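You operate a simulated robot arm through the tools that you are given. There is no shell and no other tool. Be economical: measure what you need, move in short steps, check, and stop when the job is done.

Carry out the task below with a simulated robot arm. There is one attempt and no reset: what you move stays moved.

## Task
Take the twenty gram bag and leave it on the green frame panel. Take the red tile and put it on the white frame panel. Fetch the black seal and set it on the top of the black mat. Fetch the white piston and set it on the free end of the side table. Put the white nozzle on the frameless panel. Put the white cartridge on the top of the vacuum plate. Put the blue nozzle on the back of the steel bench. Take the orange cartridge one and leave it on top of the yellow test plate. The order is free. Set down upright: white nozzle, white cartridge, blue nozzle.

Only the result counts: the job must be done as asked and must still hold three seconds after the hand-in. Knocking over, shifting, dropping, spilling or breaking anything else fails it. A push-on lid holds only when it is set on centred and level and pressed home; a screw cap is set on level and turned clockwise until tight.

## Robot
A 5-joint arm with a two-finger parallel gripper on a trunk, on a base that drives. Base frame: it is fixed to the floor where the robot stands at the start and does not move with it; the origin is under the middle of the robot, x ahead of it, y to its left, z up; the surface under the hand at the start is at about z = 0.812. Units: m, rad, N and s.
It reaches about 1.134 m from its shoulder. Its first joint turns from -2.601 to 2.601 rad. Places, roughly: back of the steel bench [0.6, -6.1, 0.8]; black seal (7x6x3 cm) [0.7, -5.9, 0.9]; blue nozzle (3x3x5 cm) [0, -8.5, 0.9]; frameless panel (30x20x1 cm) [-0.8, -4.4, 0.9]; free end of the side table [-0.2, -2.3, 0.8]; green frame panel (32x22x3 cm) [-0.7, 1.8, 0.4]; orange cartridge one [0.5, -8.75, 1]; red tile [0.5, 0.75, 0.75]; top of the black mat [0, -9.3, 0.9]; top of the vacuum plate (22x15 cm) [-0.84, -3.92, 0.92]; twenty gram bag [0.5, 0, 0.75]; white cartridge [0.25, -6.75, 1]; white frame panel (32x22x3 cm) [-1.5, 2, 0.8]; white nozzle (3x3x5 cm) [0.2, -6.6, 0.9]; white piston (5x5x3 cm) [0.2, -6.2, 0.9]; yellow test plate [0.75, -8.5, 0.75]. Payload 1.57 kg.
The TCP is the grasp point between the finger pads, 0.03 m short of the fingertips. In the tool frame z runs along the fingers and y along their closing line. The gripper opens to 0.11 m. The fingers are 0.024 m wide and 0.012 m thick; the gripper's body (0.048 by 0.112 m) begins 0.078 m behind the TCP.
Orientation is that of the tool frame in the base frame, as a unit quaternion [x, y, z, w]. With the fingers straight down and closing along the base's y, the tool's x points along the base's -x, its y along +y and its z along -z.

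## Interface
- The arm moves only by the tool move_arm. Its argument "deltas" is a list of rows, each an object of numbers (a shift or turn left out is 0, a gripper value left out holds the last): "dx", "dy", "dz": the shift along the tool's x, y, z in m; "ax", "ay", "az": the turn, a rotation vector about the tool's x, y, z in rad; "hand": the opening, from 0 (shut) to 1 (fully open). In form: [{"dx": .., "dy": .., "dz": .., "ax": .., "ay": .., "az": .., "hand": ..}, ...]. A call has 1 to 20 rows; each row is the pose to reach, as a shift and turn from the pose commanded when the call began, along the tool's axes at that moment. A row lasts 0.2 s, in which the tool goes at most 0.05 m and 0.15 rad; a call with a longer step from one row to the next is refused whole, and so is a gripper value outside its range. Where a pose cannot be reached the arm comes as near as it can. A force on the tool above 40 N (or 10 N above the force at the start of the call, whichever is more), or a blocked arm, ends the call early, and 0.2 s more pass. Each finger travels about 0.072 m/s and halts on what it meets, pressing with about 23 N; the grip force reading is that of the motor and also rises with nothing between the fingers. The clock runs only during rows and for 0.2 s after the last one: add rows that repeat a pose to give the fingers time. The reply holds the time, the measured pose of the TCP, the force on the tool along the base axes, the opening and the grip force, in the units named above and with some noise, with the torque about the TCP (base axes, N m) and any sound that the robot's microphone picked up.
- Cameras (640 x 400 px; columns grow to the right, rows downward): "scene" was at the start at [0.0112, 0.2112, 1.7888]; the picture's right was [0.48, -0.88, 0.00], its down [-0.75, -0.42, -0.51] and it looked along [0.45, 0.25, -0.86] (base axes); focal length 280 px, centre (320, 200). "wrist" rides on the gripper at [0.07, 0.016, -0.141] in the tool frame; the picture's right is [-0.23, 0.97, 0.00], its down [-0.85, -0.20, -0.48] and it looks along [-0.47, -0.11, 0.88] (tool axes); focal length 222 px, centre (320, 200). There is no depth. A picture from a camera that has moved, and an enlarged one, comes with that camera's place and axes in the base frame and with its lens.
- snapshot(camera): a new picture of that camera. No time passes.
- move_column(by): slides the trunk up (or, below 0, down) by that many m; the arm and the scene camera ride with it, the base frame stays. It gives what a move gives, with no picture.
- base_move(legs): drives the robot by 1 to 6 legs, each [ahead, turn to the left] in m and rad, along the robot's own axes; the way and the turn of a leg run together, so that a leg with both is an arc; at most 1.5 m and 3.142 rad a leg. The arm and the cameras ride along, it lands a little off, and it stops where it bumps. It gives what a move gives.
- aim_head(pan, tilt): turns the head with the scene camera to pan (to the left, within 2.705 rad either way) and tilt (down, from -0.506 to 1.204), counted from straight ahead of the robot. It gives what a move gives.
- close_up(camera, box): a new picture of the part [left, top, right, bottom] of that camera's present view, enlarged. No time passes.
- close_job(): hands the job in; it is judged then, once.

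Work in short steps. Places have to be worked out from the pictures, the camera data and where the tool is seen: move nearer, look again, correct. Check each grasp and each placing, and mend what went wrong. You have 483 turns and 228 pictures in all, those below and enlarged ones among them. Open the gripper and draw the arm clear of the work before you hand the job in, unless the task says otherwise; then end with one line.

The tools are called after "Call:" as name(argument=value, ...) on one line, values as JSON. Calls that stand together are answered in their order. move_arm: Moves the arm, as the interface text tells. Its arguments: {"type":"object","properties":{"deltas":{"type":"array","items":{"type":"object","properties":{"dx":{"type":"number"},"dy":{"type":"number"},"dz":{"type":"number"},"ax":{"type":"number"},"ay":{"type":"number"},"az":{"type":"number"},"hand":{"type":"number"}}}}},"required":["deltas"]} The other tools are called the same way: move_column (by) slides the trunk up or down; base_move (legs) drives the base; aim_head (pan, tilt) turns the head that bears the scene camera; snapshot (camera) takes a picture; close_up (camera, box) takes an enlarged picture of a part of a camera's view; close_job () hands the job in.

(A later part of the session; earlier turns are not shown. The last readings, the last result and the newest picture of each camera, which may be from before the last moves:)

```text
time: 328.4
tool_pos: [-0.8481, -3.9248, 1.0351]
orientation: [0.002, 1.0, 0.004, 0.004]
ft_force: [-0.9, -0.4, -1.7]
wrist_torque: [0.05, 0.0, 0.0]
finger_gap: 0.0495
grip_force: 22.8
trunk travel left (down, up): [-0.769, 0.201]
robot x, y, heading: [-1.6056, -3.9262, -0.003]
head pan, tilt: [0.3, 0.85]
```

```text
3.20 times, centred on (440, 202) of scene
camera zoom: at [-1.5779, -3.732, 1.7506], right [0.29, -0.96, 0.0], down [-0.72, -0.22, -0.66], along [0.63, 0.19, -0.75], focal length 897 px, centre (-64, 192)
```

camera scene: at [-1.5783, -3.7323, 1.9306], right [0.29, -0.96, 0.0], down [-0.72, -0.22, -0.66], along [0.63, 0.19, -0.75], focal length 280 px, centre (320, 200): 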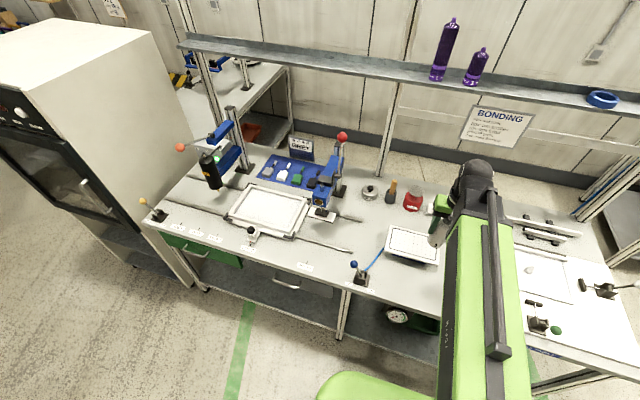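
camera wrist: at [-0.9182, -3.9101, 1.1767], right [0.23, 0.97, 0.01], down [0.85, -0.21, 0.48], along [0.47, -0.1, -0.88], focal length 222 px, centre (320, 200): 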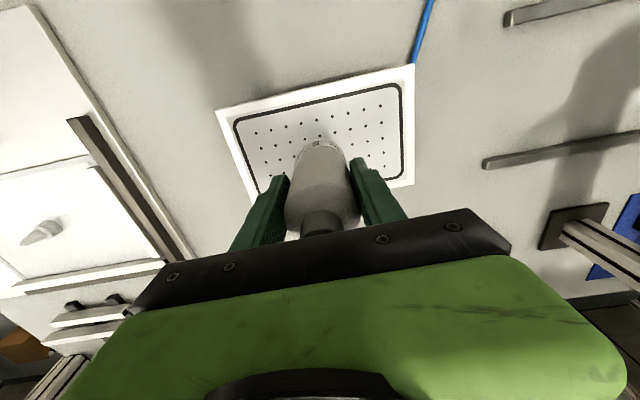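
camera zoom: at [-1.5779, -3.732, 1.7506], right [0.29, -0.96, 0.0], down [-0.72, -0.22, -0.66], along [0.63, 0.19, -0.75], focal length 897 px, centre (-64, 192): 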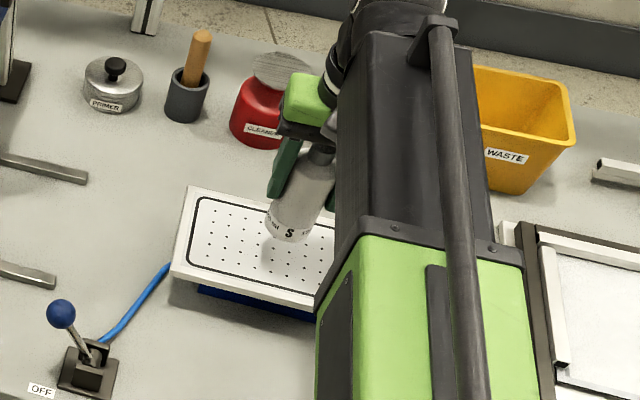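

Well over the plate. Lower in small steps until contact.

Call:
move_column(by=-0.02)

Call:
move_column(by=-0.006)

Call:
move_column(by=-0.005)

Call:
move_column(by=-0.005)

Call:
move_column(by=-0.005)

```text
time: 329.0
tool_pos: [-0.8476, -3.9239, 1.0155]
orientation: [0.002, 1.0, 0.004, 0.004]
ft_force: [-0.2, 0.0, -1.7]
wrist_torque: [0.03, 0.03, -0.02]
finger_gap: 0.0499
grip_force: 23.2
trunk travel left (down, up): [-0.749, 0.221]
robot x, y, heading: [-1.6073, -3.9238, -0.002]
head pan, tilt: [0.3, 0.85]
```

```text
time: 329.6
tool_pos: [-0.8477, -3.9253, 1.0099]
orientation: [0.003, 1.0, 0.005, 0.004]
ft_force: [0.0, 0.9, -2.2]
wrist_torque: [-0.04, -0.03, 0.0]
finger_gap: 0.0495
grip_force: 23.1
trunk travel left (down, up): [-0.743, 0.227]
robot x, y, heading: [-1.6061, -3.9273, -0.003]
head pan, tilt: [0.3, 0.85]
```

```text
time: 330.1
tool_pos: [-0.8482, -3.9259, 1.0046]
orientation: [0.002, 1.0, 0.004, 0.004]
ft_force: [0.6, 0.4, -1.3]
wrist_torque: [-0.02, 0.0, 0.01]
finger_gap: 0.0494
grip_force: 23.3
trunk travel left (down, up): [-0.738, 0.232]
robot x, y, heading: [-1.6066, -3.9236, -0.002]
head pan, tilt: [0.3, 0.85]
```

```text
time: 330.7
tool_pos: [-0.8466, -3.9244, 1.0002]
orientation: [0.002, 1.0, 0.004, 0.004]
ft_force: [-0.5, -0.2, -2.3]
wrist_torque: [0.01, -0.01, 0.01]
finger_gap: 0.0496
grip_force: 23.1
trunk travel left (down, up): [-0.733, 0.237]
robot x, y, heading: [-1.6076, -3.9237, -0.004]
head pan, tilt: [0.3, 0.85]
```

```text
time: 331.2
tool_pos: [-0.8469, -3.9243, 0.9952]
orientation: [0.002, 1.0, 0.004, 0.005]
ft_force: [-0.5, -0.3, -1.6]
wrist_torque: [-0.03, -0.02, 0.0]
finger_gap: 0.0495
grip_force: 23.1
trunk travel left (down, up): [-0.728, 0.242]
robot x, y, heading: [-1.6045, -3.9272, -0.004]
head pan, tilt: [0.3, 0.85]
```

No contact yet; continue in small steps.

Call:
move_column(by=-0.005)

Call:
move_column(by=-0.004)

Call:
close_up(camera="scene", box=[360, 150, 480, 225])

```text
time: 331.8
tool_pos: [-0.8481, -3.9256, 0.9898]
orientation: [0.003, 1.0, 0.004, 0.005]
ft_force: [3.7, 0.1, 6.0]
wrist_torque: [-0.14, -0.2, 0.04]
finger_gap: 0.0497
grip_force: 23.0
trunk travel left (down, up): [-0.723, 0.247]
robot x, y, heading: [-1.6032, -3.9243, 0.0]
head pan, tilt: [0.3, 0.85]
```

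```text
time: 332.3
tool_pos: [-0.8485, -3.9249, 0.9859]
orientation: [0.002, 1.0, 0.005, 0.004]
ft_force: [2.7, 1.7, 17.4]
wrist_torque: [-0.3, -0.01, 0.04]
finger_gap: 0.0498
grip_force: 23.4
trunk travel left (down, up): [-0.719, 0.251]
robot x, y, heading: [-1.6015, -3.9263, 0.005]
head pan, tilt: [0.3, 0.85]
```

```text
5.33 times, centred on (420, 188) of scene
camera zoom: at [-1.5798, -3.7318, 1.7006], right [0.29, -0.96, 0.0], down [-0.72, -0.22, -0.66], along [0.63, 0.19, -0.75], focal length 1495 px, centre (-213, 267)
```

zoom: 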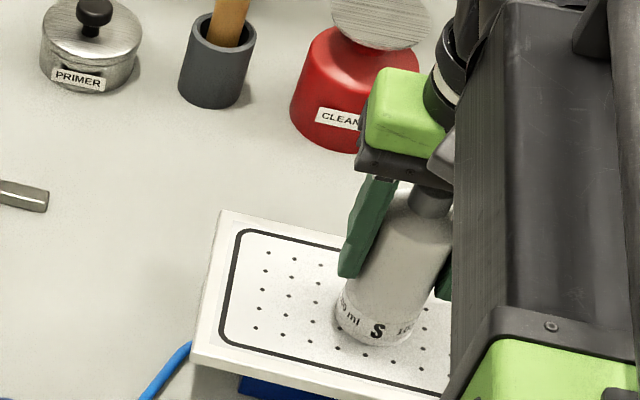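

Cartridge is seated on the plate. I open gently, wait, and rise.

Call:
move_arm(deltas=[{"hand": 0.48}, {"hand": 0.54}, {"hand": 0.62}, {"hand": 0.75}, {"hand": 0.75}])

Call:
move_column(by=0.2)

Call:
snapshot(camera="wrist")

```text
time: 333.5
tool_pos: [-0.8483, -3.9246, 0.9864]
orientation: [0.003, 1.0, 0.004, 0.004]
ft_force: [0.4, 0.7, 0.2]
wrist_torque: [0.04, 0.01, 0.01]
finger_gap: 0.0826
grip_force: 0.1
trunk travel left (down, up): [-0.719, 0.251]
robot x, y, heading: [-1.6065, -3.9245, -0.004]
head pan, tilt: [0.3, 0.85]
```

```text
time: 335.6
tool_pos: [-0.8478, -3.9244, 1.1848]
orientation: [0.002, 1.0, 0.004, 0.005]
ft_force: [-0.4, -0.2, 0.5]
wrist_torque: [0.03, 0.01, -0.01]
finger_gap: 0.0826
grip_force: 0.0
trunk travel left (down, up): [-0.919, 0.051]
robot x, y, heading: [-1.6018, -3.925, 0.0]
head pan, tilt: [0.3, 0.85]
```

```text
137 pictures are left
camera wrist: at [-0.9183, -3.9101, 1.3267], right [0.23, 0.97, 0.01], down [0.85, -0.21, 0.48], along [0.47, -0.1, -0.88], focal length 222 px, centre (320, 200)
```

wrist: 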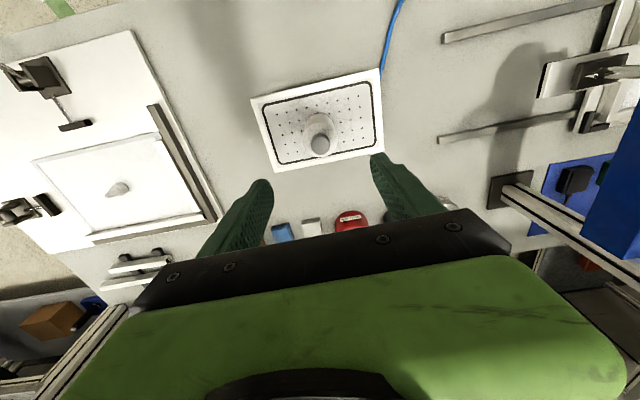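

Cartridge stands on the vacuum plate. Now back to the glue bench for the white piston.

Call:
move_arm(deltas=[{"dx": 0.045}, {"dx": 0.09}, {"dx": 0.135}, {"dx": 0.15}])

Call:
base_move(legs=[[0, -1.571], [1.15, 0], [1.15, 0], [0, 1.571], [1.07, 0]])

Call:
snapshot(camera="wrist")

```text
time: 336.6
tool_pos: [-0.9972, -3.9242, 1.1852]
orientation: [0.002, 1.0, 0.005, 0.004]
ft_force: [-0.6, -0.2, 0.1]
wrist_torque: [-0.02, 0.0, -0.01]
finger_gap: 0.0825
grip_force: 0.0
trunk travel left (down, up): [-0.919, 0.051]
robot x, y, heading: [-1.6084, -3.9261, -0.001]
head pan, tilt: [0.3, 0.85]
```

```text
time: 360.7
tool_pos: [0.079, -6.1755, 1.1853]
orientation: [-0.009, 1.0, 0.005, 0.005]
ft_force: [-0.3, 0.2, 0.4]
wrist_torque: [-0.03, 0.04, -0.02]
finger_gap: 0.0825
grip_force: 0.1
trunk travel left (down, up): [-0.919, 0.051]
robot x, y, heading: [-0.5274, -6.1961, 0.022]
head pan, tilt: [0.3, 0.85]
```

```text
136 pictures are left
camera wrist: at [0.0088, -6.1628, 1.3264], right [0.21, 0.98, 0.01], down [0.85, -0.19, 0.48], along [0.47, -0.09, -0.88], focal length 222 px, centre (320, 200)
```

wrist: 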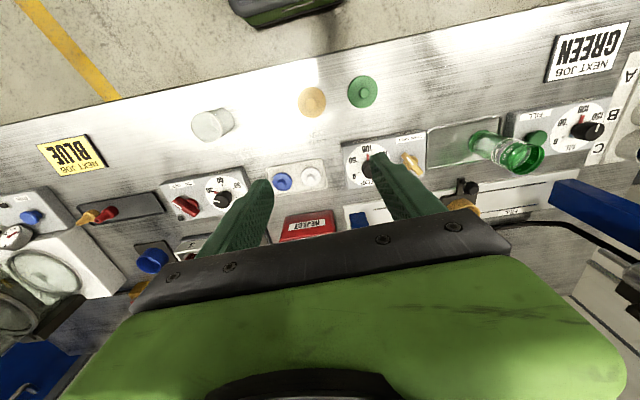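

Call:
close_up(camera="wrist", box=[240, 120, 400, 220])

```text
4.00 times, centred on (320, 170) of wrist
camera zoom: at [0.0088, -6.1628, 1.3264], right [0.21, 0.98, 0.01], down [0.85, -0.19, 0.48], along [0.47, -0.09, -0.88], focal length 888 px, centre (320, 320)
```

zoom: 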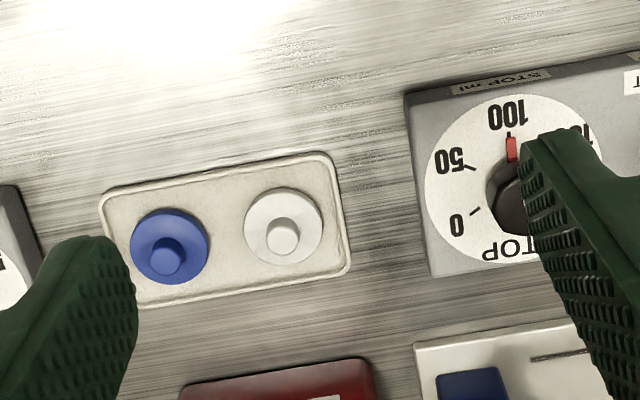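

The piston has a stem ~18 mm thick I can grip at ≈(0.192,−6.2175). I move over it and lower partway.

Call:
move_arm(deltas=[{"dx": -0.04, "dy": -0.015, "hand": 0.5}, {"dx": -0.08, "dy": -0.03}, {"dx": -0.112, "dy": -0.0443}, {"dx": -0.112, "dy": -0.0443}])

Call:
move_column(by=-0.2)

Call:
close_up(camera="wrist", box=[180, 60, 460, 235])

```text
time: 361.7
tool_pos: [0.1906, -6.2186, 1.1859]
orientation: [-0.008, 1.0, 0.004, 0.004]
ft_force: [-0.4, 0.7, 0.3]
wrist_torque: [0.03, 0.04, 0.0]
finger_gap: 0.055
grip_force: 0.1
trunk travel left (down, up): [-0.919, 0.051]
robot x, y, heading: [-0.5297, -6.191, 0.019]
head pan, tilt: [0.3, 0.85]
```

```text
time: 363.9
tool_pos: [0.192, -6.2187, 0.9858]
orientation: [-0.009, 1.0, 0.005, 0.005]
ft_force: [-0.1, -0.6, 0.6]
wrist_torque: [0.01, 0.03, 0.02]
finger_gap: 0.0551
grip_force: 0.0
trunk travel left (down, up): [-0.719, 0.251]
robot x, y, heading: [-0.5285, -6.1911, 0.024]
head pan, tilt: [0.3, 0.85]
```

```text
2.29 times, centred on (320, 148) of wrist
camera zoom: at [0.1195, -6.2055, 1.1268], right [0.21, 0.98, 0.01], down [0.85, -0.19, 0.48], along [0.48, -0.09, -0.88], focal length 508 px, centre (320, 320)
```

zoom: 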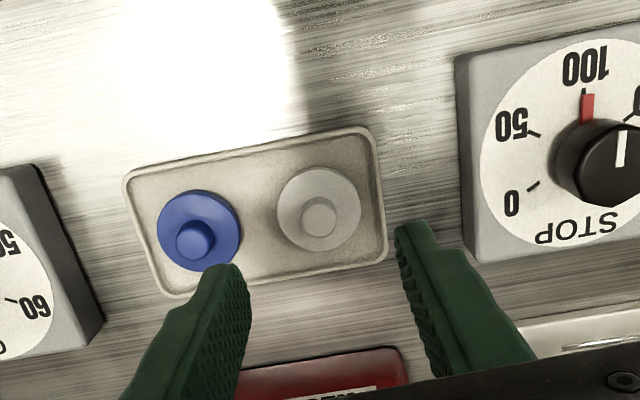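

Stem at ≈(0.196,−6.2187). Small correction and lower to TCP 0.905.

Call:
move_arm(deltas=[{"dx": -0.004, "hand": 0.4}, {"dx": -0.004}])

Call:
move_column(by=-0.08)

Call:
close_up(camera="wrist", box=[220, 90, 420, 215])

```text
time: 364.5
tool_pos: [0.1953, -6.2187, 0.9857]
orientation: [-0.008, 1.0, 0.004, 0.004]
ft_force: [-0.2, -0.3, -0.3]
wrist_torque: [0.01, -0.04, -0.01]
finger_gap: 0.0439
grip_force: 0.0
trunk travel left (down, up): [-0.719, 0.251]
robot x, y, heading: [-0.5281, -6.1918, 0.019]
head pan, tilt: [0.3, 0.85]
```

```text
time: 365.6
tool_pos: [0.1945, -6.2185, 0.9061]
orientation: [-0.01, 1.0, 0.004, 0.004]
ft_force: [0.8, 1.1, 0.4]
wrist_torque: [0.05, 0.0, -0.02]
finger_gap: 0.0441
grip_force: 0.1
trunk travel left (down, up): [-0.639, 0.331]
robot x, y, heading: [-0.5281, -6.1894, 0.019]
head pan, tilt: [0.3, 0.85]
```

```text
3.20 times, centred on (320, 152) of wrist
camera zoom: at [0.1237, -6.2056, 1.0468], right [0.21, 0.98, 0.01], down [0.85, -0.19, 0.48], along [0.48, -0.09, -0.87], focal length 711 px, centre (320, 352)
```

zoom: 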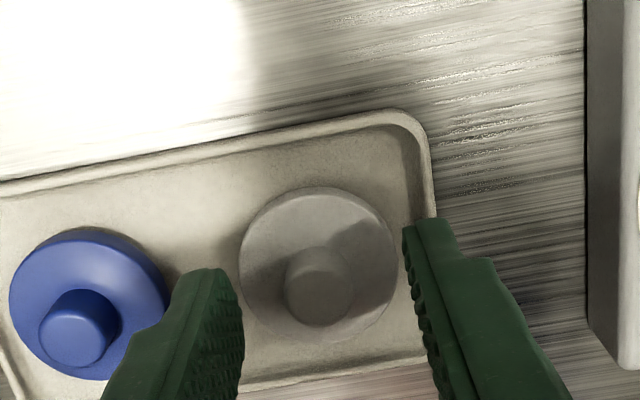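

Stem spans z≈0.867–0.882. I lower 7 mm and close on the stem.

Call:
move_column(by=-0.007)

Call:
move_arm(deltas=[{"hand": 0.2}, {"hand": 0.1}, {"hand": 0.0}, {"hand": 0.0}, {"hand": 0.0}])

Call:
move_column(by=0.08)

Call:
close_up(camera="wrist", box=[180, 60, 460, 235])

```text
time: 366.2
tool_pos: [0.1947, -6.2183, 0.8993]
orientation: [-0.009, 1.0, 0.004, 0.005]
ft_force: [0.9, 0.0, -0.1]
wrist_torque: [-0.01, 0.0, 0.04]
finger_gap: 0.0441
grip_force: 0.1
trunk travel left (down, up): [-0.632, 0.338]
robot x, y, heading: [-0.5305, -6.1906, 0.017]
head pan, tilt: [0.3, 0.85]
```

```text
time: 367.4
tool_pos: [0.1949, -6.2191, 0.9002]
orientation: [-0.009, 1.0, 0.005, 0.004]
ft_force: [0.6, -1.0, 0.3]
wrist_torque: [-0.08, -0.01, -0.02]
finger_gap: 0.0143
grip_force: 22.7
trunk travel left (down, up): [-0.632, 0.338]
robot x, y, heading: [-0.5293, -6.192, 0.024]
head pan, tilt: [0.3, 0.85]
```

```text
time: 368.6
tool_pos: [0.1942, -6.2194, 0.9782]
orientation: [-0.008, 1.0, 0.004, 0.005]
ft_force: [0.2, -1.1, 0.4]
wrist_torque: [-0.02, 0.01, 0.02]
finger_gap: 0.0145
grip_force: 23.1
trunk travel left (down, up): [-0.712, 0.258]
robot x, y, heading: [-0.5322, -6.1918, 0.024]
head pan, tilt: [0.3, 0.85]
```

```text
2.29 times, centred on (320, 148) of wrist
camera zoom: at [0.1238, -6.2055, 1.1197], right [0.21, 0.98, 0.01], down [0.85, -0.19, 0.48], along [0.48, -0.09, -0.88], focal length 508 px, centre (320, 320)
```

zoom: 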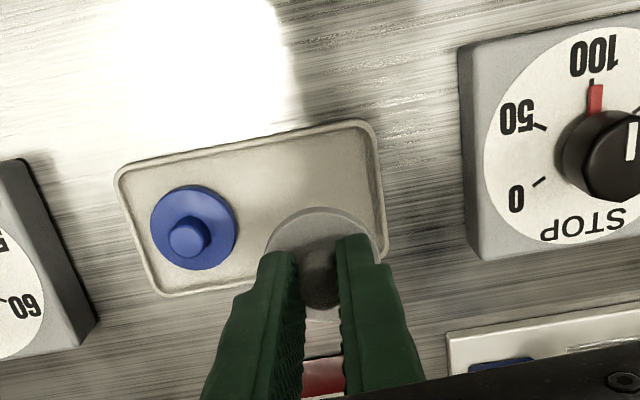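

Piston held by its stem. I raise, retract, and drive through the gap behind the bonding bench toward the side table, stopping to look.

Call:
move_column(by=0.24)

Call:
move_arm(deltas=[{"dx": 0.045}, {"dx": 0.09}, {"dx": 0.125}])

Call:
base_move(legs=[[-0.25, 0], [0, 1.88], [0.71, 0], [0, -1.4]])

Call:
aim_head(pan=0.25, tilt=0.55)

Call:
snapshot(camera="scene")

```text
time: 371.1
tool_pos: [0.1953, -6.2182, 1.218]
orientation: [-0.008, 1.0, 0.004, 0.004]
ft_force: [-0.6, -0.3, -1.4]
wrist_torque: [0.01, 0.05, 0.0]
finger_gap: 0.0144
grip_force: 22.3
trunk travel left (down, up): [-0.952, 0.018]
robot x, y, heading: [-0.5258, -6.1884, 0.019]
head pan, tilt: [0.3, 0.85]
```

```text
time: 371.9
tool_pos: [0.0684, -6.221, 1.2182]
orientation: [-0.008, 1.0, 0.004, 0.004]
ft_force: [0.1, 0.0, -0.4]
wrist_torque: [-0.03, 0.01, 0.01]
finger_gap: 0.0146
grip_force: 23.1
trunk travel left (down, up): [-0.952, 0.018]
robot x, y, heading: [-0.5296, -6.1864, 0.024]
head pan, tilt: [0.3, 0.85]
```

```text
time: 385.1
tool_pos: [-0.4465, -5.2808, 1.2181]
orientation: [-0.234, 0.972, 0.006, 0.002]
ft_force: [0.6, 0.1, 0.0]
wrist_torque: [-0.02, 0.05, -0.01]
finger_gap: 0.0155
grip_force: 23.4
trunk travel left (down, up): [-0.952, 0.018]
robot x, y, heading: [-0.9953, -5.5256, 0.479]
head pan, tilt: [0.3, 0.85]
```

```text
time: 385.9
tool_pos: [-0.4491, -5.2805, 1.2188]
orientation: [-0.232, 0.973, 0.006, 0.003]
ft_force: [0.4, 0.1, 0.1]
wrist_torque: [0.05, 0.0, 0.03]
finger_gap: 0.0158
grip_force: 22.9
trunk travel left (down, up): [-0.952, 0.018]
robot x, y, heading: [-0.9907, -5.525, 0.473]
head pan, tilt: [0.25, 0.55]
```

```text
131 pictures are left
camera scene: at [-1.0464, -5.3378, 1.959], right [0.67, -0.75, 0.0], down [-0.39, -0.35, -0.85], along [0.64, 0.57, -0.52], focal length 280 px, centre (320, 200)
```

scene: 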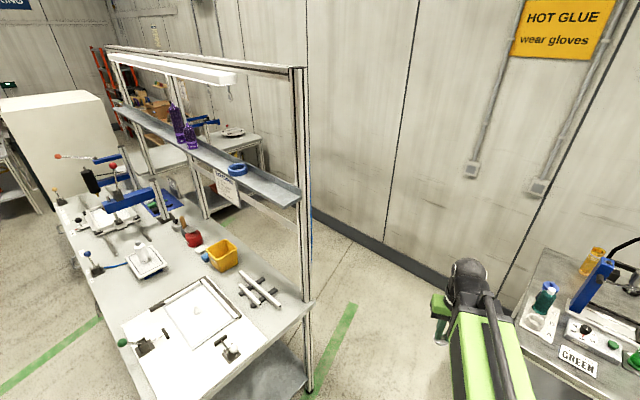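

Gap is clear. I drive through 1.35 m, turn north, and look at the side table.

Call:
base_move(legs=[[0, 0.03], [1.3, 0], [0, 1.067], [0.9, 0]])

Call:
aim_head(pan=0.15, tilt=0.6)

Call:
snapshot(camera="scene")

Call:
close_up(camera="wrist", box=[180, 60, 460, 235])

```text
time: 399.8
tool_pos: [0.1616, -3.4047, 1.2198]
orientation: [-0.706, 0.708, 0.006, 0.0]
ft_force: [-1.7, 0.2, -0.9]
wrist_torque: [-0.02, -0.02, 0.03]
finger_gap: 0.0159
grip_force: 23.0
trunk travel left (down, up): [-0.952, 0.018]
robot x, y, heading: [0.1368, -4.0027, 1.571]
head pan, tilt: [0.25, 0.55]
```

```text
time: 400.5
tool_pos: [0.161, -3.4049, 1.2188]
orientation: [-0.706, 0.708, 0.006, 0.0]
ft_force: [0.2, 0.3, -0.7]
wrist_torque: [0.03, -0.01, 0.02]
finger_gap: 0.0159
grip_force: 23.1
trunk travel left (down, up): [-0.952, 0.018]
robot x, y, heading: [0.1317, -4.0009, 1.573]
head pan, tilt: [0.15, 0.6]
```

```text
130 pictures are left
camera scene: at [-0.0504, -3.9589, 1.9545], right [0.99, 0.15, 0.0], down [0.09, -0.56, -0.83], along [-0.13, 0.82, -0.56], focal length 280 px, centre (320, 200)
```

scene: 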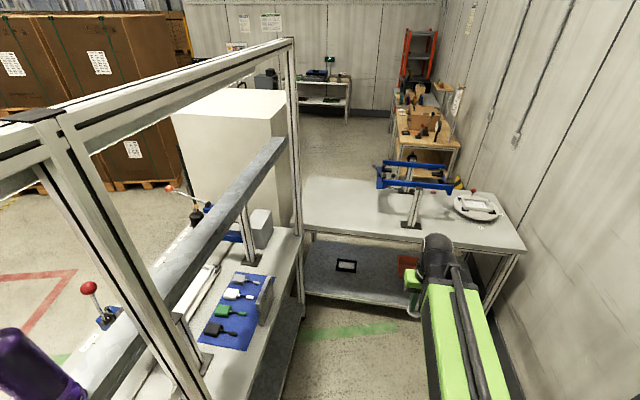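

```text
2.29 times, centred on (320, 148) of wrist
camera zoom: at [0.1472, -3.4764, 1.3598], right [-0.97, 0.23, 0.01], down [0.2, 0.85, 0.48], along [0.1, 0.47, -0.87], focal length 508 px, centre (320, 320)
```

zoom: 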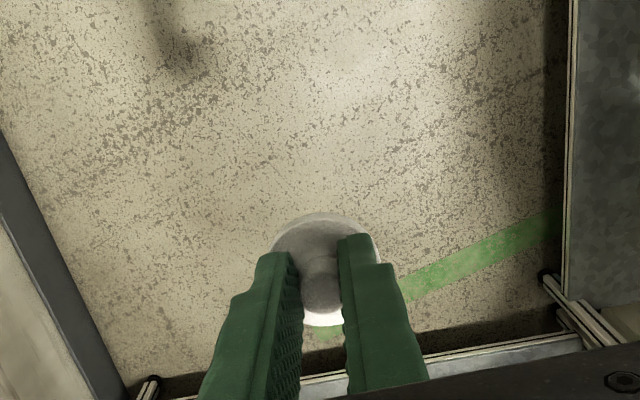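

Side table clear end is left near x −0.45…0, y −2.64…−2.05. I drive to y≈−3.1 and turn the boom toward (−0.2,−2.33).

Call:
base_move(legs=[[0.88, 0], [0, 0.454]])

Call:
snapshot(camera="wrist")

Call:
aim_head(pan=0.1, tilt=0.8)

Call:
snapshot(camera="scene")

```text
time: 406.5
tool_pos: [-0.0984, -2.5712, 1.2182]
orientation: [0.847, -0.532, -0.007, 0.001]
ft_force: [0.5, 0.1, -0.4]
wrist_torque: [-0.02, 0.06, -0.01]
finger_gap: 0.0158
grip_force: 22.9
trunk travel left (down, up): [-0.952, 0.018]
robot x, y, heading: [0.1205, -3.1293, 2.004]
head pan, tilt: [0.15, 0.6]
```

```text
128 pictures are left
camera wrist: at [-0.0802, -2.642, 1.3597], right [-0.98, -0.22, 0.01], down [-0.18, 0.86, 0.48], along [-0.11, 0.47, -0.88], focal length 222 px, centre (320, 200)
```

wrist: 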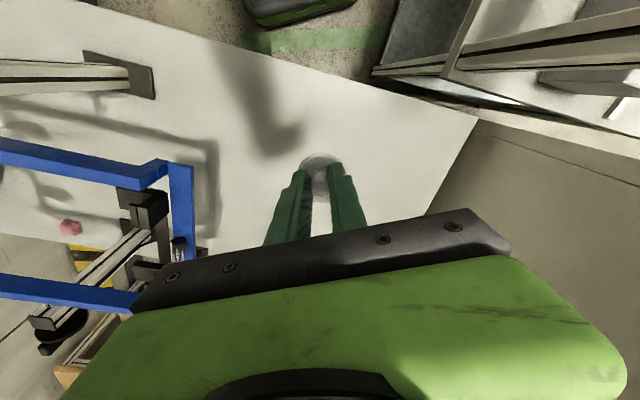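

```text
time: 407.2
tool_pos: [-0.0987, -2.5717, 1.2196]
orientation: [0.846, -0.533, -0.006, 0.001]
ft_force: [-0.9, 0.2, -0.8]
wrist_torque: [0.02, -0.02, 0.0]
finger_gap: 0.0159
grip_force: 23.2
trunk travel left (down, up): [-0.952, 0.018]
robot x, y, heading: [0.1262, -3.1248, 2.012]
head pan, tilt: [0.099, 0.799]
```

```text
127 pictures are left
camera scene: at [-0.0562, -3.1699, 1.9375], right [0.86, 0.51, 0.0], down [0.37, -0.61, -0.7], along [-0.36, 0.6, -0.72], focal length 280 px, centre (320, 200)
```

scene: 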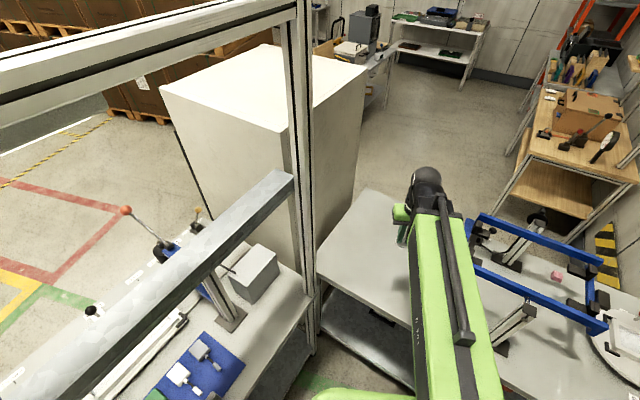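

I extend 0.26 m to the free end and lower.

Call:
move_arm(deltas=[{"dx": -0.045}, {"dx": -0.09}, {"dx": -0.135}, {"dx": -0.18}, {"dx": -0.225}, {"dx": -0.26}, {"dx": -0.26}])

Call:
move_column(by=-0.3)

Call:
snapshot(camera="wrist")

```text
time: 408.8
tool_pos: [-0.2098, -2.3373, 1.2191]
orientation: [0.846, -0.533, -0.007, 0.002]
ft_force: [0.4, 0.1, 0.2]
wrist_torque: [0.02, 0.0, 0.0]
finger_gap: 0.0158
grip_force: 22.7
trunk travel left (down, up): [-0.952, 0.018]
robot x, y, heading: [0.1233, -3.1256, 2.01]
head pan, tilt: [0.099, 0.799]
```

```text
time: 411.8
tool_pos: [-0.21, -2.337, 0.9189]
orientation: [0.846, -0.533, -0.006, 0.002]
ft_force: [-0.2, 0.3, -1.0]
wrist_torque: [-0.03, -0.01, -0.01]
finger_gap: 0.0157
grip_force: 23.2
trunk travel left (down, up): [-0.652, 0.318]
robot x, y, heading: [0.1264, -3.1343, 2.009]
head pan, tilt: [0.099, 0.799]
```

```text
126 pictures are left
camera wrist: at [-0.193, -2.4083, 1.0597], right [-0.98, -0.22, 0.01], down [-0.18, 0.86, 0.48], along [-0.11, 0.47, -0.87], focal length 222 px, centre (320, 200)
```

wrist: 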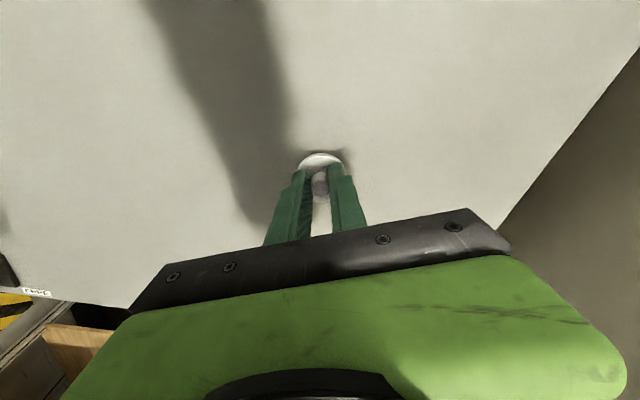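

Clear surface under the piston. Lower in small steps.

Call:
move_column(by=-0.03)

Call:
move_column(by=-0.01)

Call:
move_column(by=-0.008)

Call:
move_column(by=-0.006)

Call:
move_column(by=-0.006)

Call:
close_up(camera="wrist", box=[180, 60, 460, 235])

```text
time: 412.6
tool_pos: [-0.2106, -2.3385, 0.8923]
orientation: [0.846, -0.532, -0.007, 0.0]
ft_force: [-2.9, 6.5, 30.1]
wrist_torque: [0.33, 0.05, 0.01]
finger_gap: 0.0158
grip_force: 23.5
trunk travel left (down, up): [-0.622, 0.348]
robot x, y, heading: [0.1255, -3.1256, 2.007]
head pan, tilt: [0.099, 0.799]
```

```text
time: 412.8
tool_pos: [-0.2102, -2.3381, 0.8899]
orientation: [0.846, -0.533, -0.007, 0.0]
ft_force: [0.7, -0.6, 29.7]
wrist_torque: [-0.01, -0.09, -0.01]
finger_gap: 0.016
grip_force: 23.0
trunk travel left (down, up): [-0.622, 0.348]
robot x, y, heading: [0.1237, -3.1258, 2.007]
head pan, tilt: [0.099, 0.799]
stopped: the force on the tool passed its limit at 53 N (the readings are from after the stop); the commanded pose is now the measured one
```

```text
time: 413.1
tool_pos: [-0.2098, -2.3382, 0.8906]
orientation: [0.846, -0.533, -0.008, 0.0]
ft_force: [0.7, -1.0, 33.4]
wrist_torque: [-0.03, -0.09, -0.02]
finger_gap: 0.0156
grip_force: 23.6
trunk travel left (down, up): [-0.621, 0.349]
robot x, y, heading: [0.1242, -3.128, 2.014]
head pan, tilt: [0.099, 0.799]
stopped: the force on the tool passed its limit at 49 N (the readings are from after the stop); the commanded pose is now the measured one
```

```text
time: 413.4
tool_pos: [-0.2098, -2.3381, 0.8912]
orientation: [0.846, -0.534, -0.009, 0.0]
ft_force: [0.4, -0.8, 36.5]
wrist_torque: [-0.05, -0.09, -0.02]
finger_gap: 0.0155
grip_force: 22.6
trunk travel left (down, up): [-0.621, 0.349]
robot x, y, heading: [0.1224, -3.1249, 2.019]
head pan, tilt: [0.099, 0.799]
stopped: the force on the tool passed its limit at 50 N (the readings are from after the stop); the commanded pose is now the measured one
```

```text
time: 413.7
tool_pos: [-0.2108, -2.3378, 0.8913]
orientation: [0.846, -0.533, -0.009, -0.001]
ft_force: [0.5, -1.4, 40.5]
wrist_torque: [-0.07, -0.13, 0.03]
finger_gap: 0.0156
grip_force: 22.7
trunk travel left (down, up): [-0.621, 0.349]
robot x, y, heading: [0.1257, -3.1234, 2.011]
head pan, tilt: [0.099, 0.799]
stopped: the force on the tool passed its limit at 54 N (the readings are from after the stop); the commanded pose is now the measured one
```

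```text
2.29 times, centred on (320, 148) of wrist
camera zoom: at [-0.1922, -2.4106, 1.0311], right [-0.98, -0.22, 0.01], down [-0.18, 0.85, 0.49], along [-0.12, 0.48, -0.87], focal length 508 px, centre (320, 320)
```

zoom: 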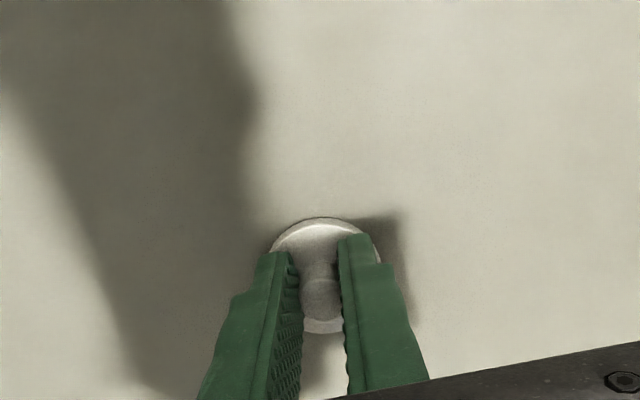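

Contact made (table ≈0.845). I relieve the load and release.

Call:
move_column(by=0.005)

Call:
move_arm(deltas=[{"hand": 0.2}, {"hand": 0.4}, {"hand": 0.4}])

Call:
move_column(by=0.2)

Call:
snapshot(camera="wrist")

```text
time: 414.2
tool_pos: [-0.2104, -2.3357, 0.8912]
orientation: [0.846, -0.532, -0.008, 0.0]
ft_force: [0.0, 0.9, -0.4]
wrist_torque: [0.01, -0.04, 0.06]
finger_gap: 0.0158
grip_force: 23.3
trunk travel left (down, up): [-0.626, 0.344]
robot x, y, heading: [0.1224, -3.1259, 2.013]
head pan, tilt: [0.099, 0.799]
```

```text
time: 415.0
tool_pos: [-0.2118, -2.3355, 0.8935]
orientation: [0.847, -0.532, -0.009, 0.0]
ft_force: [-0.4, 0.3, 0.6]
wrist_torque: [-0.04, -0.03, 0.01]
finger_gap: 0.044
grip_force: 0.0
trunk travel left (down, up): [-0.626, 0.344]
robot x, y, heading: [0.1232, -3.1302, 2.011]
head pan, tilt: [0.099, 0.799]
```

```text
time: 417.2
tool_pos: [-0.2113, -2.3352, 1.093]
orientation: [0.846, -0.533, -0.008, 0.0]
ft_force: [0.0, -0.4, -0.1]
wrist_torque: [0.0, -0.01, 0.0]
finger_gap: 0.0442
grip_force: 0.1
trunk travel left (down, up): [-0.826, 0.144]
robot x, y, heading: [0.1255, -3.1275, 2.011]
head pan, tilt: [0.099, 0.799]
```

```text
124 pictures are left
camera wrist: at [-0.1935, -2.4076, 1.2331], right [-0.98, -0.22, 0.01], down [-0.18, 0.85, 0.49], along [-0.11, 0.47, -0.87], focal length 222 px, centre (320, 200)
```

wrist: 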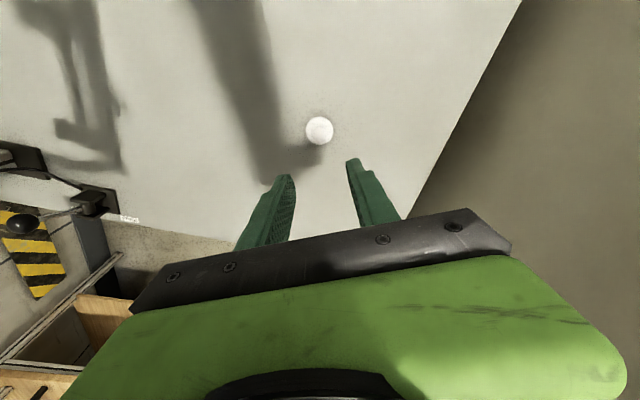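

Piston rests on the free end. Next, the black seal: I drive back south in the corridor and inspect the back of the glue bench from the north.

Call:
move_column(by=0.1)

Call:
move_arm(deltas=[{"dx": 0.045}, {"dx": 0.09}, {"dx": 0.135}, {"dx": 0.18}, {"dx": 0.225}, {"dx": 0.25}])

Call:
base_move(legs=[[0, -0.44], [-0.9, 0], [0, -1.5], [0, -1.5]])

Call:
aim_head(pan=0.2, tilt=0.5)

Call:
snapshot(camera="scene")

```text
time: 418.5
tool_pos: [-0.2103, -2.3355, 1.1921]
orientation: [0.846, -0.533, -0.008, 0.0]
ft_force: [-0.2, -0.3, 0.1]
wrist_torque: [0.0, 0.02, 0.02]
finger_gap: 0.0442
grip_force: 0.2
trunk travel left (down, up): [-0.926, 0.044]
robot x, y, heading: [0.1219, -3.1264, 2.012]
head pan, tilt: [0.099, 0.799]
```

```text
time: 419.9
tool_pos: [-0.1037, -2.5626, 1.192]
orientation: [0.846, -0.533, -0.008, -0.001]
ft_force: [0.1, 0.0, -0.7]
wrist_torque: [0.03, 0.04, 0.04]
finger_gap: 0.0441
grip_force: 0.0
trunk travel left (down, up): [-0.926, 0.044]
robot x, y, heading: [0.1231, -3.1264, 2.007]
head pan, tilt: [0.099, 0.799]
```

```text
time: 433.3
tool_pos: [0.1551, -4.631, 1.1911]
orientation: [0.653, 0.757, 0.0, 0.008]
ft_force: [-19.4, -3.5, -1.3]
wrist_torque: [0.35, -1.98, 0.05]
finger_gap: 0.0441
grip_force: 0.0
trunk travel left (down, up): [-0.926, 0.044]
robot x, y, heading: [0.0544, -4.0305, -1.435]
head pan, tilt: [0.099, 0.799]
```

```text
time: 434.1
tool_pos: [0.1573, -4.6303, 1.1921]
orientation: [0.653, 0.757, -0.001, 0.008]
ft_force: [-0.2, 0.3, -0.4]
wrist_torque: [0.02, -0.01, 0.02]
finger_gap: 0.044
grip_force: 0.0
trunk travel left (down, up): [-0.926, 0.044]
robot x, y, heading: [0.0548, -4.027, -1.431]
head pan, tilt: [0.201, 0.499]
```

```text
123 pictures are left
camera scene: at [0.2446, -4.0468, 1.9373], right [-0.94, -0.33, 0.0], down [-0.16, 0.45, -0.88], along [0.29, -0.83, -0.48], focal length 280 px, centre (320, 200)
```

scene: 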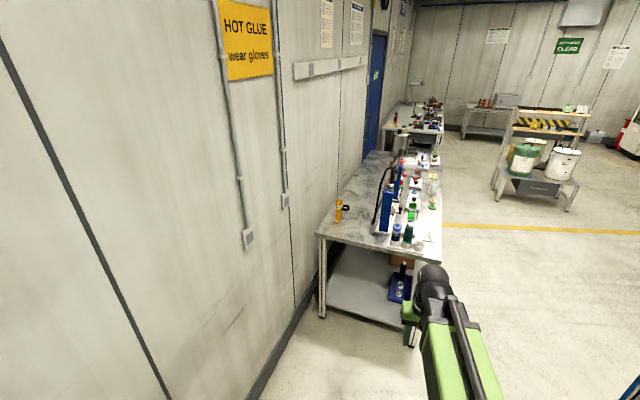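

The hand likely brushed the wall while turning (wall at x≈0.9); nothing seems disturbed. I zoom in on the seal.

Call:
close_up(camera="scene", box=[300, 130, 460, 260])

```text
3.08 times, centred on (380, 195) of scene
camera zoom: at [0.2446, -4.0468, 1.9373], right [-0.94, -0.33, 0.0], down [-0.16, 0.45, -0.88], along [0.29, -0.83, -0.48], focal length 863 px, centre (135, 215)
```

zoom: 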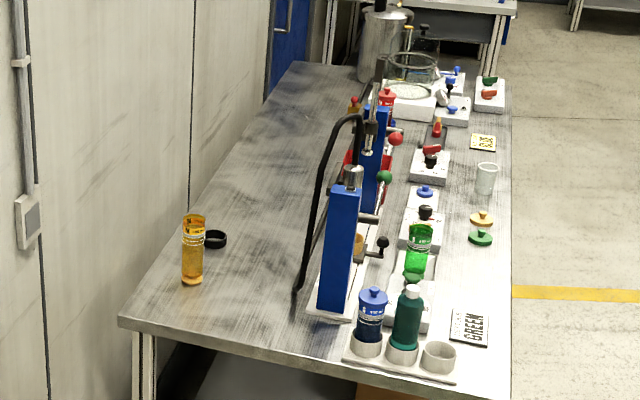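

I'll approach the seal from the north end of the bench: swing the arm to the left first so that it passes clear of the glue tower and hose.

Call:
move_arm(deltas=[{"dx": 0.01, "dy": 0.043, "hand": 0.95}, {"dx": 0.02, "dy": 0.086}, {"dx": 0.035, "dy": 0.13}, {"dx": 0.055, "dy": 0.173}, {"dx": 0.075, "dy": 0.216}, {"dx": 0.095, "dy": 0.26}, {"dx": 0.12, "dy": 0.302}, {"dx": 0.145, "dy": 0.345}, {"dx": 0.17, "dy": 0.388}, {"dx": 0.199, "dy": 0.427}])

Call:
base_move(legs=[[1.04, 0], [0, -0.14]])

Call:
snapshot(camera="wrist")

Call:
aim_head(pan=0.5, tilt=0.85)

Call:
snapshot(camera="scene")

```text
time: 436.3
tool_pos: [0.5512, -4.3698, 1.1918]
orientation: [0.654, 0.757, -0.001, 0.008]
ft_force: [0.7, -0.4, 0.7]
wrist_torque: [0.0, 0.05, 0.0]
finger_gap: 0.1046
grip_force: 0.1
trunk travel left (down, up): [-0.926, 0.044]
robot x, y, heading: [0.0586, -4.0294, -1.437]
head pan, tilt: [0.201, 0.499]
```

```text
time: 442.3
tool_pos: [0.6321, -5.4691, 1.1925]
orientation: [0.708, 0.706, -0.002, 0.008]
ft_force: [0.7, 0.3, -0.6]
wrist_torque: [-0.05, 0.06, 0.03]
finger_gap: 0.1044
grip_force: 0.1
trunk travel left (down, up): [-0.926, 0.044]
robot x, y, heading: [0.1897, -5.0571, -1.576]
head pan, tilt: [0.201, 0.499]
```

```text
121 pictures are left
camera wrist: at [0.6483, -5.3986, 1.3333], right [0.97, -0.23, 0.01], down [-0.21, -0.85, 0.49], along [-0.1, -0.48, -0.87], focal length 222 px, centre (320, 200)
```

wrist: 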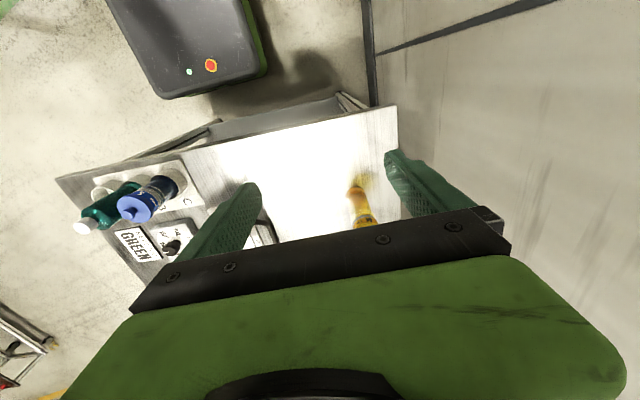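

```text
time: 443.1
tool_pos: [0.6326, -5.4699, 1.193]
orientation: [0.707, 0.707, -0.002, 0.008]
ft_force: [0.6, -1.2, -0.2]
wrist_torque: [-0.03, 0.0, 0.01]
finger_gap: 0.1046
grip_force: 0.1
trunk travel left (down, up): [-0.926, 0.044]
robot x, y, heading: [0.1898, -5.0586, -1.577]
head pan, tilt: [0.499, 0.85]
```

```text
120 pictures are left
camera scene: at [0.3933, -5.0824, 1.9074], right [-0.88, -0.47, 0.0], down [-0.36, 0.66, -0.66], along [0.31, -0.58, -0.75], focal length 280 px, centre (320, 200)
```

scene: 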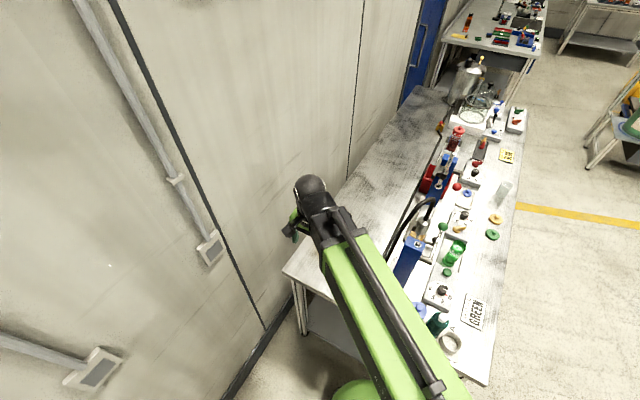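

I move the hand over the seal at height (passing above the amber bottle) and look.

Call:
move_arm(deltas=[{"dx": -0.046, "dy": 0.005}, {"dx": -0.092, "dy": 0.01}, {"dx": -0.138, "dy": 0.015}, {"dx": -0.184, "dy": 0.02}, {"dx": -0.23, "dy": 0.025}, {"dx": -0.276, "dy": 0.03}, {"dx": -0.322, "dy": 0.033}, {"dx": -0.366, "dy": 0.035}, {"dx": -0.366, "dy": 0.035}])

Call:
snapshot(camera="wrist")

Call:
snapshot(camera="scene")

```text
time: 445.1
tool_pos: [0.667, -5.8361, 1.192]
orientation: [0.708, 0.706, -0.002, 0.007]
ft_force: [0.4, -0.2, 0.7]
wrist_torque: [-0.02, 0.01, -0.03]
finger_gap: 0.1043
grip_force: 0.1
out of reach, approached as far as the arm can: row 4, 5, 6, 7, 8, 9
trunk travel left (down, up): [-0.926, 0.044]
robot x, y, heading: [0.1886, -5.0616, -1.573]
head pan, tilt: [0.499, 0.85]
```

```text
119 pictures are left
camera wrist: at [0.6826, -5.7655, 1.3335], right [0.97, -0.23, 0.01], down [-0.21, -0.85, 0.49], along [-0.1, -0.48, -0.87], focal length 222 px, centre (320, 200)
```

wrist: 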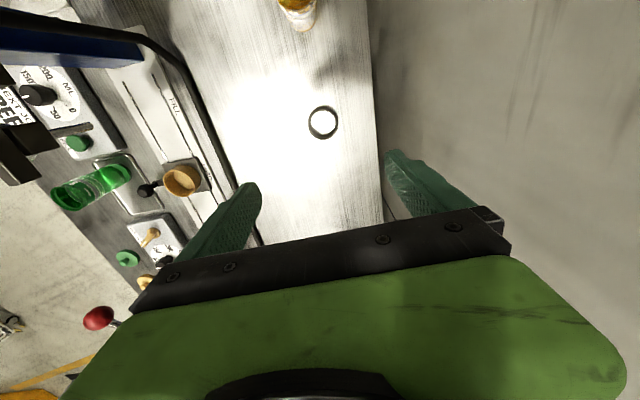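

```text
118 pictures are left
camera scene: at [0.3931, -5.0821, 1.9074], right [-0.88, -0.47, 0.0], down [-0.36, 0.66, -0.66], along [0.31, -0.58, -0.75], focal length 280 px, centre (320, 200)
```

scene: 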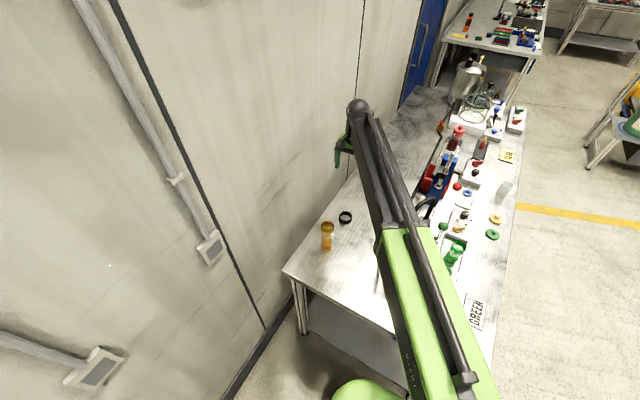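

Seal at ≈(0.674,−5.849). I align and lower partway, watching the hose clearance.

Call:
move_arm(deltas=[{"dx": -0.013, "dy": 0.007, "hand": 0.85}, {"dx": -0.013, "dy": 0.007}])

Call:
move_column(by=-0.2)

Call:
snapshot(camera="wrist")

Call:
snapshot(camera="scene")

```text
time: 445.7
tool_pos: [0.6739, -5.8497, 1.1919]
orientation: [0.708, 0.706, -0.002, 0.007]
ft_force: [-0.7, 0.8, 0.0]
wrist_torque: [0.0, 0.03, -0.01]
finger_gap: 0.0937
grip_force: 0.1
trunk travel left (down, up): [-0.926, 0.044]
robot x, y, heading: [0.1869, -5.0587, -1.576]
head pan, tilt: [0.499, 0.85]
```

```text
time: 447.9
tool_pos: [0.673, -5.8506, 0.9921]
orientation: [0.708, 0.706, -0.002, 0.009]
ft_force: [-0.2, -0.6, 0.4]
wrist_torque: [-0.02, 0.01, 0.05]
finger_gap: 0.0934
grip_force: 0.1
trunk travel left (down, up): [-0.726, 0.244]
robot x, y, heading: [0.187, -5.0572, -1.578]
head pan, tilt: [0.499, 0.85]
```

```text
117 pictures are left
camera wrist: at [0.6898, -5.779, 1.1332], right [0.97, -0.23, 0.01], down [-0.21, -0.85, 0.49], along [-0.1, -0.48, -0.87], focal length 222 px, centre (320, 200)
```

wrist: 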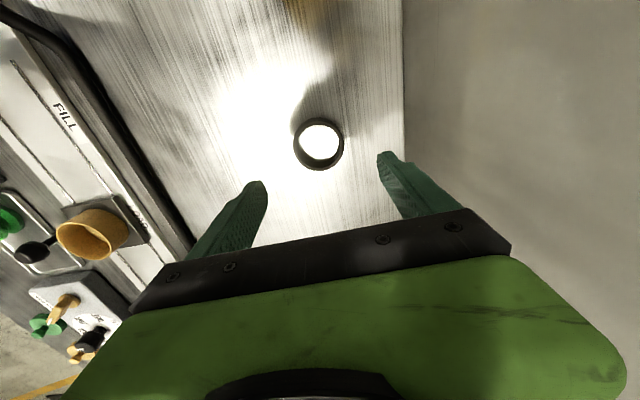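

```text
116 pictures are left
camera scene: at [0.3931, -5.0829, 1.7074], right [-0.88, -0.47, 0.0], down [-0.36, 0.66, -0.66], along [0.31, -0.58, -0.75], focal length 280 px, centre (320, 200)
```

scene: 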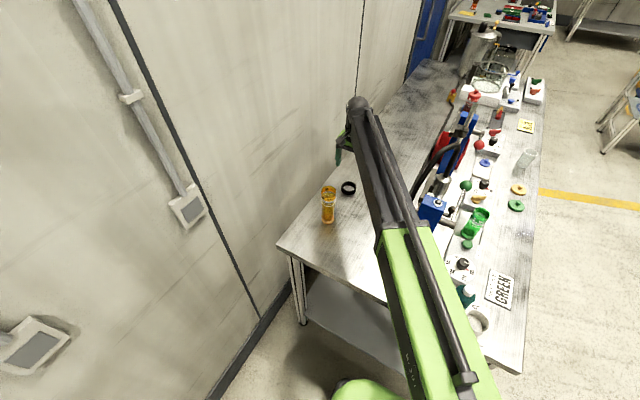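

Clear. I shift slightly, lower to TCP≈0.895 and close on the seal.

Call:
move_arm(deltas=[{"dx": 0.003, "dy": 0.004}, {"dx": 0.003, "dy": 0.004}])

Call:
move_column(by=-0.095)

Call:
close_up(camera="wrist", box=[180, 60, 460, 235])

```text
time: 448.5
tool_pos: [0.6773, -5.8467, 0.9923]
orientation: [0.709, 0.706, -0.003, 0.008]
ft_force: [-0.2, 0.2, 0.6]
wrist_torque: [0.0, -0.01, 0.01]
finger_gap: 0.0933
grip_force: 0.0
trunk travel left (down, up): [-0.726, 0.244]
robot x, y, heading: [0.1866, -5.0611, -1.576]
head pan, tilt: [0.499, 0.85]
```

```text
time: 449.8
tool_pos: [0.6779, -5.847, 0.8975]
orientation: [0.708, 0.706, -0.001, 0.008]
ft_force: [-0.5, -0.4, 0.4]
wrist_torque: [0.02, 0.03, -0.04]
finger_gap: 0.0935
grip_force: 0.2
trunk travel left (down, up): [-0.631, 0.339]
robot x, y, heading: [0.1887, -5.0578, -1.573]
head pan, tilt: [0.499, 0.85]
```

```text
2.29 times, centred on (320, 148) of wrist
camera zoom: at [0.6936, -5.7759, 1.0382], right [0.97, -0.23, 0.01], down [-0.21, -0.85, 0.49], along [-0.1, -0.48, -0.87], focal length 508 px, centre (320, 320)
```

zoom: 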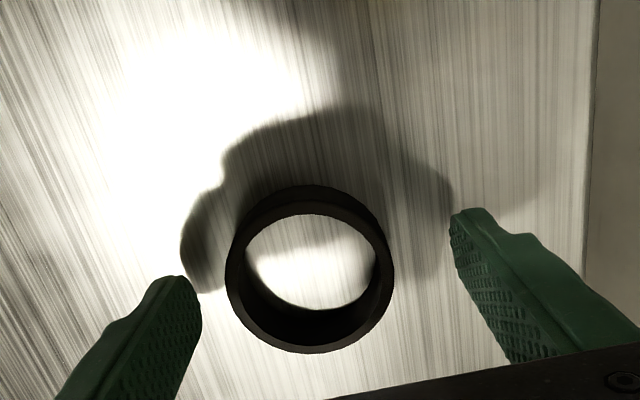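

Call:
move_column(by=-0.01)

Call:
move_arm(deltas=[{"hand": 0.65}, {"hand": 0.5}, {"hand": 0.35}, {"hand": 0.35}, {"hand": 0.35}])

Call:
close_up(camera="wrist", box=[180, 60, 460, 235])

```text
time: 450.3
tool_pos: [0.6768, -5.846, 0.8878]
orientation: [0.709, 0.706, -0.002, 0.008]
ft_force: [-0.8, 0.0, 0.4]
wrist_torque: [0.0, 0.01, -0.03]
finger_gap: 0.0936
grip_force: 0.1
trunk travel left (down, up): [-0.621, 0.349]
robot x, y, heading: [0.1867, -5.0546, -1.574]
head pan, tilt: [0.499, 0.85]
```

```text
time: 451.5
tool_pos: [0.6785, -5.8471, 0.8876]
orientation: [0.708, 0.706, -0.002, 0.008]
ft_force: [0.0, -0.4, 1.4]
wrist_torque: [-0.04, -0.02, 0.01]
finger_gap: 0.0608
grip_force: 23.1
trunk travel left (down, up): [-0.621, 0.349]
robot x, y, heading: [0.1924, -5.0579, -1.571]
head pan, tilt: [0.499, 0.85]
```

```text
2.29 times, centred on (320, 148) of wrist
camera zoom: at [0.6935, -5.7758, 1.0283], right [0.97, -0.23, 0.01], down [-0.21, -0.85, 0.49], along [-0.1, -0.48, -0.87], focal length 508 px, centre (320, 320)
```

zoom: 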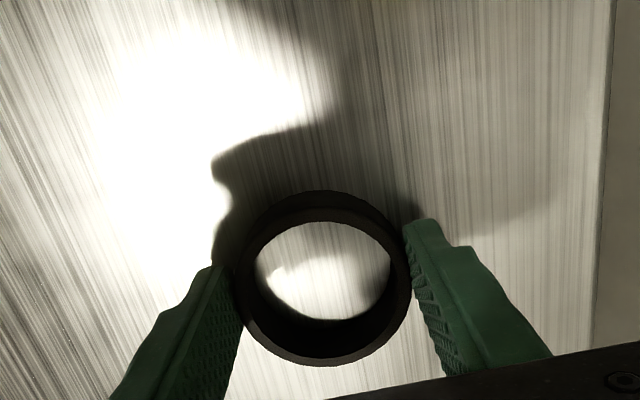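

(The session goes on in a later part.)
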